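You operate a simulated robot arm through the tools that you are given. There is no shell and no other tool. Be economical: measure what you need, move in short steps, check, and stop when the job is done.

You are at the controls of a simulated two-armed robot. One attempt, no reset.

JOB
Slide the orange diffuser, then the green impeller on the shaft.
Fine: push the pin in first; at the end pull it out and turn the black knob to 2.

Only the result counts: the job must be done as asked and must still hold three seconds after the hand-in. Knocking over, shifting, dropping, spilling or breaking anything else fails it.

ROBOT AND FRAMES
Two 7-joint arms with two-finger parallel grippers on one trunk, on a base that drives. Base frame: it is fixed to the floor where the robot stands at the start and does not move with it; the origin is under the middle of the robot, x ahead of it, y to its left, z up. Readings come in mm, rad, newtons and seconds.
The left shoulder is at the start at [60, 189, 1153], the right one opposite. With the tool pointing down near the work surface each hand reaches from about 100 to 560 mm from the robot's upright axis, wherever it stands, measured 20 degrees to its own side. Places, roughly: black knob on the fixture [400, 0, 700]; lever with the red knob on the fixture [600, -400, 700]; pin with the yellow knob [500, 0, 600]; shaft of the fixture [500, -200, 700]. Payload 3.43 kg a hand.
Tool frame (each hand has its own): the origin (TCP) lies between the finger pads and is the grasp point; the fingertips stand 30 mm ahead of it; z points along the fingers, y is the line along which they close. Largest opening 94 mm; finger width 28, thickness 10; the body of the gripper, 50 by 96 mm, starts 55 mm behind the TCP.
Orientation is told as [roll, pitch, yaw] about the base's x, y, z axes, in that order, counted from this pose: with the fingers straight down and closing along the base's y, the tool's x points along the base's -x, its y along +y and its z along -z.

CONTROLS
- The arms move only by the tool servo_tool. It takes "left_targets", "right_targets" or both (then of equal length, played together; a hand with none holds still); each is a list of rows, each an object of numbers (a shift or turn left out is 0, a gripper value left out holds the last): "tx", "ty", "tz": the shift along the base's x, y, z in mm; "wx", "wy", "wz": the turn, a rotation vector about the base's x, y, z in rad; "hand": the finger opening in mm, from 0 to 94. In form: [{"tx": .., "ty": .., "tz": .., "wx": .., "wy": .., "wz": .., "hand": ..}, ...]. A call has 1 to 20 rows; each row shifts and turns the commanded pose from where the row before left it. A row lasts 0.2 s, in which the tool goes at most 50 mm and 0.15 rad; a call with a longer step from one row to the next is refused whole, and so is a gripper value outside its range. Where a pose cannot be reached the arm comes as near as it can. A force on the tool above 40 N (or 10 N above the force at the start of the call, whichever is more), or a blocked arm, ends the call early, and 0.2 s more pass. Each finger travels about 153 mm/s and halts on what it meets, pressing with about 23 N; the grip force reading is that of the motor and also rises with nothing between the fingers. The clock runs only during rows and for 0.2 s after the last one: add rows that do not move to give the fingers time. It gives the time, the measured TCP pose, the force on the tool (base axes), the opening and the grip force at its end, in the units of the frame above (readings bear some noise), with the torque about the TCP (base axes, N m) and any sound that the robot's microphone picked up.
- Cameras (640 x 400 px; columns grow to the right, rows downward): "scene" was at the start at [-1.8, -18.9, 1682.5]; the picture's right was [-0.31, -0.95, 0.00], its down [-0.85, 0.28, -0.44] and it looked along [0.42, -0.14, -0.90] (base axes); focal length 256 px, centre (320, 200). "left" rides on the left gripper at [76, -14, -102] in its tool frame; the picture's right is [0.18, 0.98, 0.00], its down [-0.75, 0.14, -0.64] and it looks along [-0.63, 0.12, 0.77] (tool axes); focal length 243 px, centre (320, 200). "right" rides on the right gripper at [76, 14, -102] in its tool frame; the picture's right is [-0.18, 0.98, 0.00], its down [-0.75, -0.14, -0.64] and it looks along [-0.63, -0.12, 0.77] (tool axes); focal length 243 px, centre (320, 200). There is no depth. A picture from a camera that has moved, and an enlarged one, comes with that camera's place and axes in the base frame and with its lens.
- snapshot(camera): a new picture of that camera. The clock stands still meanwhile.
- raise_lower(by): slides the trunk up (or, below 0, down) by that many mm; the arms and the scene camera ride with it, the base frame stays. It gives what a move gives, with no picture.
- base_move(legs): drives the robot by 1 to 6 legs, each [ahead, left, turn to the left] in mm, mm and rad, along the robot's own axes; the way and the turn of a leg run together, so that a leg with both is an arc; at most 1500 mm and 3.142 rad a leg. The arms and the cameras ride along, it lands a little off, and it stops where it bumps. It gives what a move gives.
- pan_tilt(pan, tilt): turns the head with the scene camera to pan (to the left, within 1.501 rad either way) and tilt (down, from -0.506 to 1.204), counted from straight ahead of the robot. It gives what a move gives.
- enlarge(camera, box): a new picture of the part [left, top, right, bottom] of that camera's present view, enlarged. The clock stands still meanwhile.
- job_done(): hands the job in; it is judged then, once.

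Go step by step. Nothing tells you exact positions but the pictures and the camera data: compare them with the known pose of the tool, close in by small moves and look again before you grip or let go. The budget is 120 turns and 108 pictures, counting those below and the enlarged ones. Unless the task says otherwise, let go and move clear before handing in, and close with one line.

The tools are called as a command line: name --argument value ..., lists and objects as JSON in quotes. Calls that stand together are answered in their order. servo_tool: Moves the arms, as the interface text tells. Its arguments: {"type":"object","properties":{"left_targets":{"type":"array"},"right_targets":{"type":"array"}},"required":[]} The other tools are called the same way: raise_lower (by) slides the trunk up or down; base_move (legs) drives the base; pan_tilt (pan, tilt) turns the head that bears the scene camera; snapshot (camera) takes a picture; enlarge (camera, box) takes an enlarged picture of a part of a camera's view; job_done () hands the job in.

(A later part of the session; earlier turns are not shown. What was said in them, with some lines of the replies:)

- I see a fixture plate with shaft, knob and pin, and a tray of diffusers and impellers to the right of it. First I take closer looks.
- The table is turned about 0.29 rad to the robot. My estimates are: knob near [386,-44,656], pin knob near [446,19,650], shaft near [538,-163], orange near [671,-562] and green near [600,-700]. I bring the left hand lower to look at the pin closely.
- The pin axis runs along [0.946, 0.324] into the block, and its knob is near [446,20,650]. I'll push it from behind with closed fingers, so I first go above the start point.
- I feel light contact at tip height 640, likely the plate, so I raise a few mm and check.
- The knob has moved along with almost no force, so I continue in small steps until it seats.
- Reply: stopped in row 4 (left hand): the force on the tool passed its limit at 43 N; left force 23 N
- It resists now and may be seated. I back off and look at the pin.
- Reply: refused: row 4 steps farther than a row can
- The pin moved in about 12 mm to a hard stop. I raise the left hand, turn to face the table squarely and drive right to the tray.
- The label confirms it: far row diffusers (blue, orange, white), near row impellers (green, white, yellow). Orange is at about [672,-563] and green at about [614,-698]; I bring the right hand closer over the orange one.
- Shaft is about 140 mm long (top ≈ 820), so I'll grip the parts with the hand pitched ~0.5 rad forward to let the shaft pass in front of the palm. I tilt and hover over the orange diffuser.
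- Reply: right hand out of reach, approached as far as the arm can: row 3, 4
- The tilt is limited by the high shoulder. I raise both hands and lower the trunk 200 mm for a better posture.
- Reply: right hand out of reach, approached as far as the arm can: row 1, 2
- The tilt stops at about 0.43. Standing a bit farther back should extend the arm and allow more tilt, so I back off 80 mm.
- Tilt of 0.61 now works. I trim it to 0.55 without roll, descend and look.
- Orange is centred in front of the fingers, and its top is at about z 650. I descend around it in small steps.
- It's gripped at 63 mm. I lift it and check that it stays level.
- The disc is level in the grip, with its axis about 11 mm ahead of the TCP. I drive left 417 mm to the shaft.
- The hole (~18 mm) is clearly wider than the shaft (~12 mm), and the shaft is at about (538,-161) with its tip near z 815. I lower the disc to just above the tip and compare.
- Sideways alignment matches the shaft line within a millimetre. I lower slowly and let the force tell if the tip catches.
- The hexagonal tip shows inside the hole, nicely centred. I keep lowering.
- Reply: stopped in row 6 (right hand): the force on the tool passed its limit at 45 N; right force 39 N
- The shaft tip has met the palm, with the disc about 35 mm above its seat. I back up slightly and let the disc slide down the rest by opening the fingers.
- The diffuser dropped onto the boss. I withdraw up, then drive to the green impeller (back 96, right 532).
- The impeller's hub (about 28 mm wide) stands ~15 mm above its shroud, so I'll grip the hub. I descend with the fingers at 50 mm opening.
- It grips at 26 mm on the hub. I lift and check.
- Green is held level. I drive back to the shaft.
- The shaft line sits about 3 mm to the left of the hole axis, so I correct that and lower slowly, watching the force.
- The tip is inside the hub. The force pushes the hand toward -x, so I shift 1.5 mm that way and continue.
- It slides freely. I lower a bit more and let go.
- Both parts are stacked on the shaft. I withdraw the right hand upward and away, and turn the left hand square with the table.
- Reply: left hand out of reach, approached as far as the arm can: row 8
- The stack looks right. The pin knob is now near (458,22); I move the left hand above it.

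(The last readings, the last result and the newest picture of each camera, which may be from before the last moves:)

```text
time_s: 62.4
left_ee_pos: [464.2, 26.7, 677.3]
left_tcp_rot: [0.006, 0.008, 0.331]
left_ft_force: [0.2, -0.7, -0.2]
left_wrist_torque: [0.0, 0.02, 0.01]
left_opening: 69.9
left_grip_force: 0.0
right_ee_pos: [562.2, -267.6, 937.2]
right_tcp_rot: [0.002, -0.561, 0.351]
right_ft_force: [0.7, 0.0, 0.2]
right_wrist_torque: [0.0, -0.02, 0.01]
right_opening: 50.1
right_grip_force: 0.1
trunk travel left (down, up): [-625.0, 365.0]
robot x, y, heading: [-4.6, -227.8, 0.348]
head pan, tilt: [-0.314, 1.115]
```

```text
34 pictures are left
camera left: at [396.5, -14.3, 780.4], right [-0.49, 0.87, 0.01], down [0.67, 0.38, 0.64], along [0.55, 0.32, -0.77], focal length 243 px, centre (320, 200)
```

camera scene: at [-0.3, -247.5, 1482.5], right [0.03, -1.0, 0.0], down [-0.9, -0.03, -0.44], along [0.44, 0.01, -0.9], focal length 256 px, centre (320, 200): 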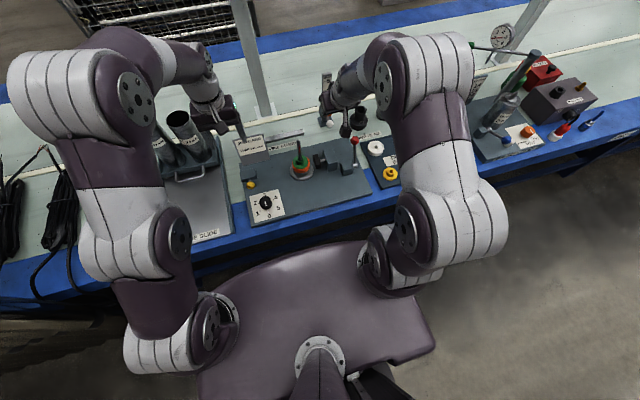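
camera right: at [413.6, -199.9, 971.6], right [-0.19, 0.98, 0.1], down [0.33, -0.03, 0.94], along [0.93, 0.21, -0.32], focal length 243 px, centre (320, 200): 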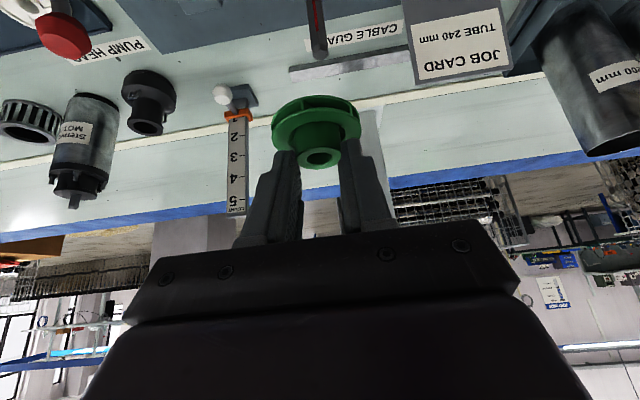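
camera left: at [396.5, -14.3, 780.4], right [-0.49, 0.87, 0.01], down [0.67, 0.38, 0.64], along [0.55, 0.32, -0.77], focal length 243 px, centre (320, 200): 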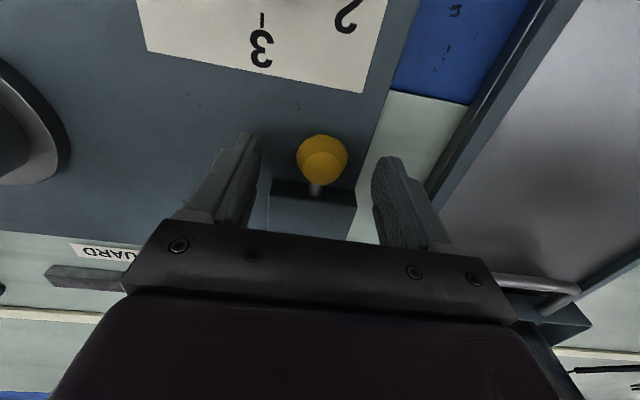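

servo_tool --left_targets '[{"tx": -4.5, "ty": -3, "tz": -4}, {"hand": 45}, {"hand": 15}, {}, {}]'

enlarge --camera "left" --box '[220, 60, 420, 240]'

```text
time_s: 63.6
left_ee_pos: [457.3, 24.6, 674.1]
left_tcp_rot: [0.003, 0.006, 0.331]
left_ft_force: [-9.5, 29.2, 6.9]
left_wrist_torque: [0.72, 0.33, 0.19]
left_opening: 30.6
left_grip_force: 45.1
right_ee_pos: [562.5, -264.4, 937.1]
right_tcp_rot: [-0.002, -0.559, 0.353]
right_ft_force: [0.9, -0.5, -0.3]
right_wrist_torque: [0.0, -0.01, 0.01]
right_opening: 50.3
right_grip_force: 0.0
trunk travel left (down, up): [-625.0, 365.0]
robot x, y, heading: [-6.5, -228.1, 0.344]
head pan, tilt: [-0.314, 1.115]
```

```text
2.22 times, centred on (320, 150) of left
camera zoom: at [390.4, -15.4, 776.1], right [-0.49, 0.87, 0.0], down [0.67, 0.38, 0.64], along [0.55, 0.32, -0.77], focal length 539 px, centre (320, 311)
```

zoom: 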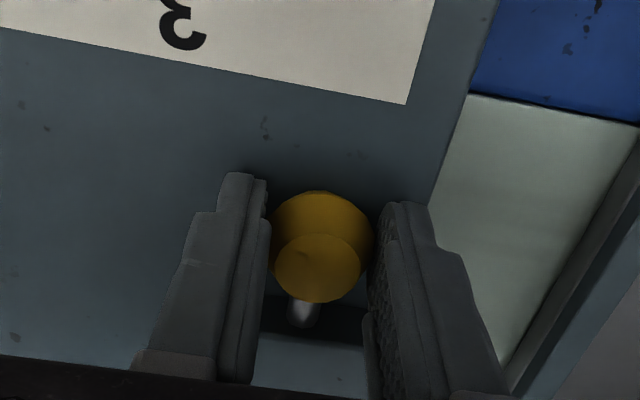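

I'm gripping the knob, but slightly off-centre. I ease the hand toward +y to relieve the side force.

servo_tool --left_targets '[{"tx": -0.5, "ty": 1.5}, {}]'

```text
time_s: 64.2
left_ee_pos: [456.2, 24.8, 673.7]
left_tcp_rot: [0.004, 0.008, 0.33]
left_ft_force: [-8.8, 26.4, 9.7]
left_wrist_torque: [0.48, 0.71, 0.08]
left_opening: 30.5
left_grip_force: 44.7
right_ee_pos: [562.4, -263.9, 937.7]
right_tcp_rot: [-0.001, -0.562, 0.351]
right_ft_force: [0.0, 0.2, 0.0]
right_wrist_torque: [0.0, -0.01, 0.01]
right_opening: 50.4
right_grip_force: 0.0
trunk travel left (down, up): [-625.0, 365.0]
robot x, y, heading: [-6.0, -230.0, 0.351]
head pan, tilt: [-0.314, 1.115]
```

servo_tool --left_targets '[{"tx": -0.8, "ty": 2.5}, {}]'

```text
time_s: 64.8
left_ee_pos: [455.4, 24.6, 672.1]
left_tcp_rot: [0.003, 0.005, 0.329]
left_ft_force: [-2.6, 5.7, 0.3]
left_wrist_torque: [0.1, -0.43, -0.04]
left_opening: 30.5
left_grip_force: 44.5
right_ee_pos: [563.2, -267.2, 937.7]
right_tcp_rot: [-0.001, -0.559, 0.349]
right_ft_force: [0.0, -0.8, 0.5]
right_wrist_torque: [-0.04, -0.01, 0.01]
right_opening: 49.8
right_grip_force: 0.0
trunk travel left (down, up): [-625.0, 365.0]
robot x, y, heading: [-4.2, -232.1, 0.341]
head pan, tilt: [-0.314, 1.115]
```

servo_tool --left_targets '[{"tx": -2.4, "ty": -0.8}, {"tx": -2.4, "ty": -0.8}, {"tx": -2.4, "ty": -0.8}, {"tx": -2.4, "ty": -0.8}, {"tx": -2.4, "ty": -0.8}, {}]'

enlarge --camera "left" --box '[220, 60, 420, 240]'

```text
time_s: 66.2
left_ee_pos: [444.4, 21.0, 673.8]
left_tcp_rot: [0.004, 0.009, 0.328]
left_ft_force: [1.1, -4.7, -4.5]
left_wrist_torque: [-0.12, -0.03, 0.04]
left_opening: 30.3
left_grip_force: 45.0
right_ee_pos: [563.4, -267.1, 936.9]
right_tcp_rot: [0.001, -0.558, 0.349]
right_ft_force: [-0.3, 0.2, 0.0]
right_wrist_torque: [0.02, 0.02, 0.01]
right_opening: 49.9
right_grip_force: 0.1
trunk travel left (down, up): [-625.0, 365.0]
robot x, y, heading: [-8.0, -228.5, 0.344]
head pan, tilt: [-0.314, 1.115]
```

```text
2.22 times, centred on (320, 150) of left
camera zoom: at [378.4, -19.6, 776.2], right [-0.49, 0.87, 0.01], down [0.67, 0.38, 0.64], along [0.55, 0.32, -0.77], focal length 539 px, centre (320, 311)
```

zoom: 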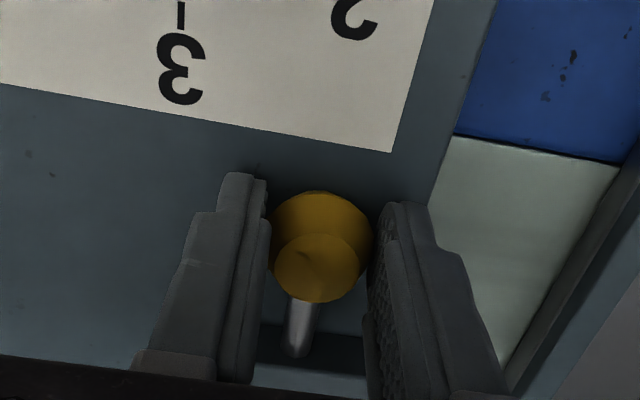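

The pin follows freely. I pull a few mm more to find its outer stop.

servo_tool --left_targets '[{"tx": -1.9, "ty": -0.65}, {"tx": -1.9, "ty": -0.65}, {}]'

```text
time_s: 67.0
left_ee_pos: [440.9, 19.9, 673.6]
left_tcp_rot: [0.006, 0.006, 0.329]
left_ft_force: [6.4, -10.9, -7.1]
left_wrist_torque: [-0.29, -0.08, -0.05]
left_opening: 30.3
left_grip_force: 45.1
right_ee_pos: [565.3, -267.2, 936.5]
right_tcp_rot: [0.003, -0.559, 0.35]
right_ft_force: [-0.4, -0.6, -0.3]
right_wrist_torque: [-0.02, 0.01, -0.01]
right_opening: 49.8
right_grip_force: 0.0
trunk travel left (down, up): [-625.0, 365.0]
robot x, y, heading: [-6.5, -231.0, 0.349]
head pan, tilt: [-0.314, 1.115]
```

servo_tool --left_targets '[{"tx": -1.9, "ty": -0.65}, {"tx": -1.9, "ty": -0.65}, {}]'

enlarge --camera "left" --box '[220, 60, 420, 240]'

```text
time_s: 67.8
left_ee_pos: [441.2, 20.7, 673.6]
left_tcp_rot: [0.007, 0.003, 0.331]
left_ft_force: [23.3, -1.6, -11.2]
left_wrist_torque: [0.07, -0.85, 0.03]
left_opening: 30.5
left_grip_force: 45.6
right_ee_pos: [565.3, -267.1, 934.6]
right_tcp_rot: [0.002, -0.556, 0.349]
right_ft_force: [-0.4, 0.0, 0.2]
right_wrist_torque: [0.01, 0.02, -0.04]
right_opening: 50.0
right_grip_force: 0.0
trunk travel left (down, up): [-625.0, 365.0]
robot x, y, heading: [-9.8, -227.8, 0.342]
head pan, tilt: [-0.314, 1.115]
```

```text
2.22 times, centred on (320, 150) of left
camera zoom: at [374.2, -20.9, 775.9], right [-0.49, 0.87, 0.01], down [0.67, 0.38, 0.64], along [0.55, 0.32, -0.77], focal length 539 px, centre (320, 311)
```

zoom: 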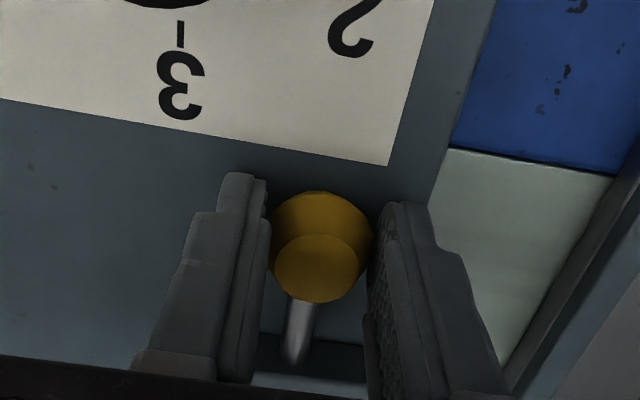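

The pin is out at its stop. I ease off, release it, rise, and go above the black knob with the hand pre-turned +1.05 rad.

servo_tool --left_targets '[{"tx": 3.4, "ty": 1.2}, {"hand": 60}, {}, {"tz": 30}, {"tz": 40}, {"tx": -20, "ty": -20, "tz": 20, "wz": 0.15}, {"tx": -20, "ty": -23, "wz": 0.15}, {"tx": -16, "ty": -23, "wz": 0.15}, {"wz": 0.15}, {"wz": 0.15}, {"wz": 0.15}, {"wz": 0.15}, {}]'

snapshot --camera "left"

enlarge --camera "scene" --box '[230, 110, 390, 230]'

```text
time_s: 70.6
left_ee_pos: [383.8, -46.5, 761.7]
left_tcp_rot: [0.006, 0.007, 1.38]
left_ft_force: [-0.6, -0.1, -0.3]
left_wrist_torque: [-0.02, -0.02, 0.01]
left_opening: 59.9
left_grip_force: 0.0
right_ee_pos: [563.1, -266.2, 937.0]
right_tcp_rot: [0.002, -0.558, 0.351]
right_ft_force: [0.7, 0.0, 0.5]
right_wrist_torque: [0.01, 0.03, 0.02]
right_opening: 50.2
right_grip_force: 0.0
trunk travel left (down, up): [-625.0, 365.0]
robot x, y, heading: [-6.8, -227.7, 0.347]
head pan, tilt: [-0.314, 1.115]
```

```text
30 pictures are left
camera left: at [384.4, -125.4, 865.8], right [-1.0, 0.0, 0.01], down [0.01, 0.77, 0.64], along [0.0, 0.64, -0.77], focal length 243 px, centre (320, 200)
```

left: 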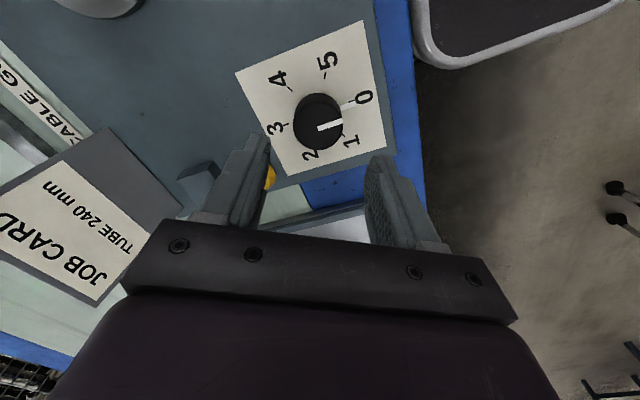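

```text
3.33 times, centred on (310, 170) of scene
camera zoom: at [-1.7, -247.3, 1482.5], right [0.03, -1.0, 0.0], down [-0.9, -0.03, -0.44], along [0.44, 0.01, -0.9], focal length 852 px, centre (353, 300)
```

zoom: 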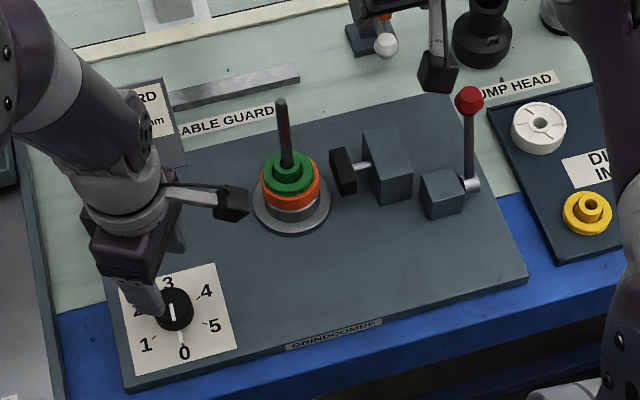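

enlarge --camera "left" --box '[230, 60, 410, 200]'

```text
2.86 times, centred on (320, 130) of left
camera zoom: at [384.4, -125.4, 865.8], right [-1.0, 0.0, 0.01], down [0.01, 0.77, 0.64], along [0.0, 0.64, -0.77], focal length 693 px, centre (320, 400)
```

zoom: 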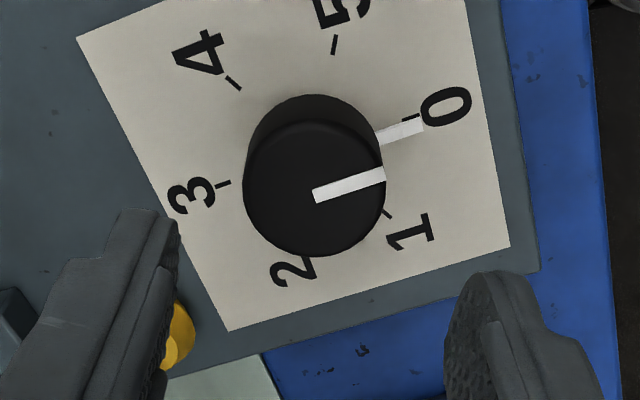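

The knob stands about 30 mm tall (41 mm across) at (386,-43.5). I descend over it.

servo_tool --left_targets '[{"tx": 2, "ty": 3, "tz": -30}, {"tz": -25}, {"tz": -25}, {}]'

enlarge --camera "left" --box '[230, 60, 410, 220]'

```text
time_s: 71.6
left_ee_pos: [385.5, -44.2, 684.8]
left_tcp_rot: [0.007, 0.007, 1.379]
left_ft_force: [0.0, 0.2, 0.3]
left_wrist_torque: [0.02, 0.01, 0.0]
left_opening: 60.1
left_grip_force: 0.2
right_ee_pos: [563.4, -266.3, 938.3]
right_tcp_rot: [-0.001, -0.56, 0.351]
right_ft_force: [0.1, 0.2, 0.1]
right_wrist_torque: [0.04, -0.02, -0.02]
right_opening: 49.9
right_grip_force: 0.0
trunk travel left (down, up): [-625.0, 365.0]
robot x, y, heading: [-5.2, -226.6, 0.348]
head pan, tilt: [-0.314, 1.115]
```

```text
2.50 times, centred on (320, 140) of left
camera zoom: at [385.5, -122.0, 787.8], right [-1.0, 0.01, 0.01], down [0.01, 0.77, 0.64], along [0.0, 0.64, -0.77], focal length 606 px, centre (320, 350)
```

zoom: 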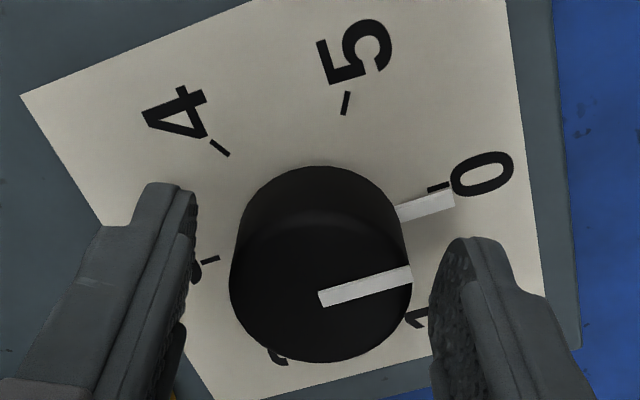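

servo_tool --left_targets '[{"tz": -3}, {"hand": 44}, {"hand": 30}, {}, {}]'

```text
time_s: 72.8
left_ee_pos: [385.1, -44.2, 680.3]
left_tcp_rot: [0.007, 0.006, 1.379]
left_ft_force: [-5.6, -0.5, -3.3]
left_wrist_torque: [0.04, 0.19, 0.01]
left_opening: 41.2
left_grip_force: 44.7
right_ee_pos: [562.6, -266.2, 937.1]
right_tcp_rot: [0.001, -0.56, 0.351]
right_ft_force: [0.8, 0.1, 0.1]
right_wrist_torque: [0.0, 0.02, 0.01]
right_opening: 49.9
right_grip_force: 0.0
trunk travel left (down, up): [-625.0, 365.0]
robot x, y, heading: [-11.3, -229.3, 0.347]
head pan, tilt: [-0.314, 1.115]
```

The grip is firm and well centred. I turn clockwise by one step and check.

servo_tool --left_targets '[{"wz": -0.13}, {"wz": -0.13}, {"wz": -0.13}, {"wz": -0.13}, {"wz": -0.13}, {"wz": -0.13}, {"wz": -0.13}, {"wz": -0.13}, {}]'

enlarge --camera "left" --box '[230, 60, 410, 220]'

```text
time_s: 74.8
left_ee_pos: [384.6, -41.8, 681.8]
left_tcp_rot: [0.005, 0.01, 0.338]
left_ft_force: [-23.5, 0.8, 4.8]
left_wrist_torque: [-0.06, 1.34, 0.02]
left_opening: 41.2
left_grip_force: 45.5
right_ee_pos: [561.5, -266.6, 938.0]
right_tcp_rot: [0.001, -0.562, 0.35]
right_ft_force: [0.2, 0.0, 0.0]
right_wrist_torque: [-0.01, -0.02, 0.01]
right_opening: 50.1
right_grip_force: 0.1
trunk travel left (down, up): [-625.0, 365.0]
robot x, y, heading: [-6.6, -224.9, 0.347]
head pan, tilt: [-0.314, 1.115]
```

```text
2.50 times, centred on (320, 140) of left
camera zoom: at [318.2, -83.2, 783.8], right [-0.5, 0.87, 0.01], down [0.67, 0.38, 0.64], along [0.55, 0.32, -0.77], focal length 606 px, centre (320, 350)
```

zoom: 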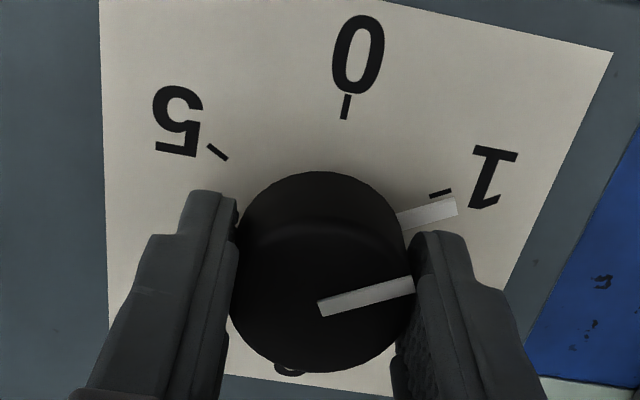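

It points at 1 now. I relieve the side force slightly and turn the second step.

servo_tool --left_targets '[{"tx": -1.2, "wz": -0.13}, {"wz": -0.131}, {"wz": -0.132}, {"wz": -0.132}, {"wz": -0.132}, {"wz": -0.132}, {"wz": -0.132}, {"wz": -0.132}, {}]'

enlarge --camera "left" --box '[230, 60, 410, 220]'

```text
time_s: 76.8
left_ee_pos: [384.0, -41.7, 680.3]
left_tcp_rot: [0.007, 0.002, -0.716]
left_ft_force: [-8.6, 32.2, 16.8]
left_wrist_torque: [1.39, 0.34, 0.01]
left_opening: 40.9
left_grip_force: 45.0
right_ee_pos: [562.0, -264.7, 938.4]
right_tcp_rot: [-0.001, -0.561, 0.353]
right_ft_force: [0.0, -0.1, 0.3]
right_wrist_torque: [0.02, -0.03, 0.0]
right_opening: 49.8
right_grip_force: 0.0
trunk travel left (down, up): [-625.0, 365.0]
robot x, y, heading: [-5.1, -228.5, 0.345]
head pan, tilt: [-0.314, 1.115]
```

```text
2.50 times, centred on (320, 140) of left
camera zoom: at [317.5, -5.1, 783.2], right [0.51, 0.86, 0.01], down [0.66, -0.39, 0.64], along [0.56, -0.32, -0.77], focal length 606 px, centre (320, 350)
```

zoom: 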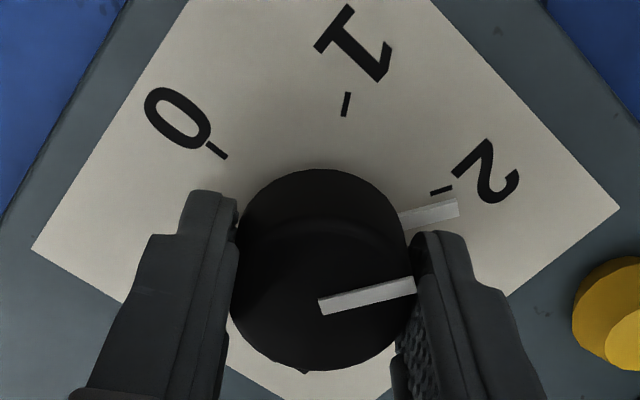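

The pointer stands at 2. I relieve the side force, open and rise straight up.

servo_tool --left_targets '[{"tx": -0.5, "ty": 1.8}, {}, {"hand": 50}, {"hand": 60}, {}, {"tz": 15}, {"tz": 40}, {"tz": 45}, {"tz": 45}, {"tz": 45}, {}]'

snapshot --camera "left"

enlarge --camera "scene" --box '[230, 110, 390, 230]'

```text
time_s: 79.2
left_ee_pos: [382.9, -37.5, 872.8]
left_tcp_rot: [0.003, 0.007, -0.713]
left_ft_force: [0.2, 0.3, -0.5]
left_wrist_torque: [-0.01, 0.0, 0.03]
left_opening: 59.8
left_grip_force: 0.0
right_ee_pos: [563.2, -266.8, 936.8]
right_tcp_rot: [0.002, -0.56, 0.35]
right_ft_force: [-0.3, 0.5, -0.6]
right_wrist_torque: [0.04, -0.02, 0.02]
right_opening: 50.2
right_grip_force: 0.1
trunk travel left (down, up): [-625.0, 365.0]
robot x, y, heading: [-5.0, -228.1, 0.34]
head pan, tilt: [-0.314, 1.115]
```

```text
24 pictures are left
camera left: at [317.0, -0.5, 975.0], right [0.5, 0.86, 0.01], down [0.66, -0.39, 0.64], along [0.55, -0.32, -0.77], focal length 243 px, centre (320, 200)
```

left: 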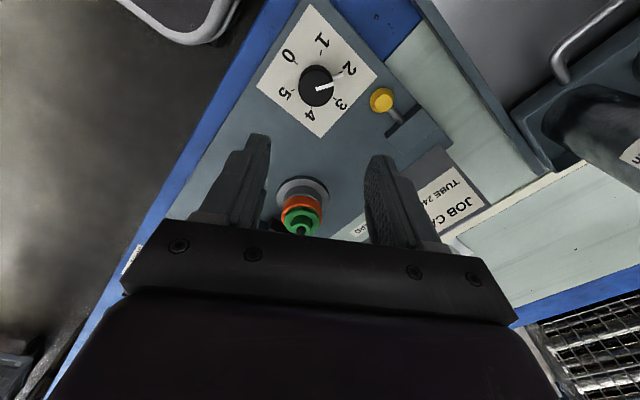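

```text
3.33 times, centred on (310, 170) of scene
camera zoom: at [-0.9, -247.1, 1482.5], right [0.03, -1.0, 0.0], down [-0.9, -0.03, -0.44], along [0.44, 0.01, -0.9], focal length 852 px, centre (353, 300)
```

zoom: 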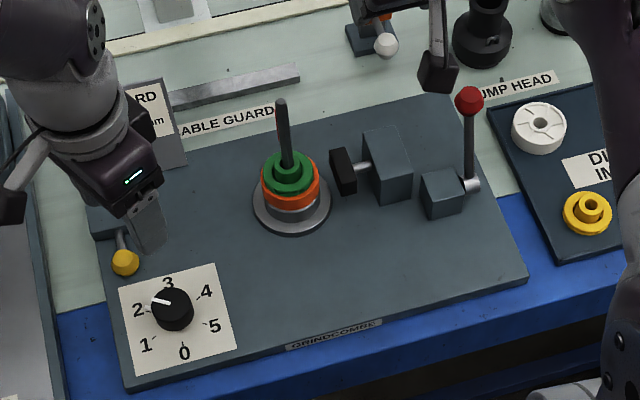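

enlarge --camera "left" --box '[250, 10, 410, 240]'

enlarge --camera "scene" --box '[280, 125, 340, 180]'

```text
1.74 times, centred on (330, 125) of left
camera zoom: at [317.0, -0.5, 975.0], right [0.5, 0.86, 0.01], down [0.66, -0.39, 0.64], along [0.55, -0.32, -0.77], focal length 422 px, centre (303, 330)
```

zoom: 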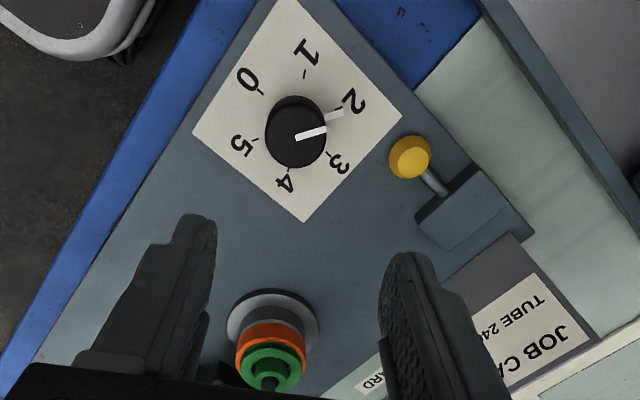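

```text
7.27 times, centred on (310, 152) of scene
camera zoom: at [-0.9, -247.1, 1482.5], right [0.03, -1.0, 0.0], down [-0.9, -0.03, -0.44], along [0.44, 0.01, -0.9], focal length 1859 px, centre (393, 546)
```

zoom: 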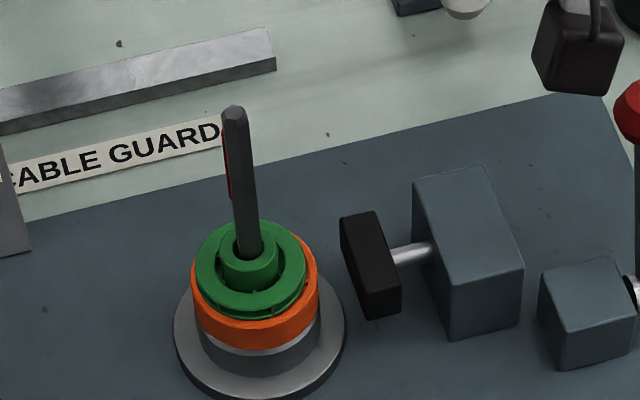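

Diffuser and impeller are seated on the shaft, the pin is back out at its stop, the knob points at 2, and both hands are clear. I'm handing in now.

job_done

```text
The job is handed in.
```

I pushed the pin in first, slid the orange diffuser and then the green impeller onto the shaft, pulled the pin back out to its stop, turned the black knob to 2, and handed in the job.
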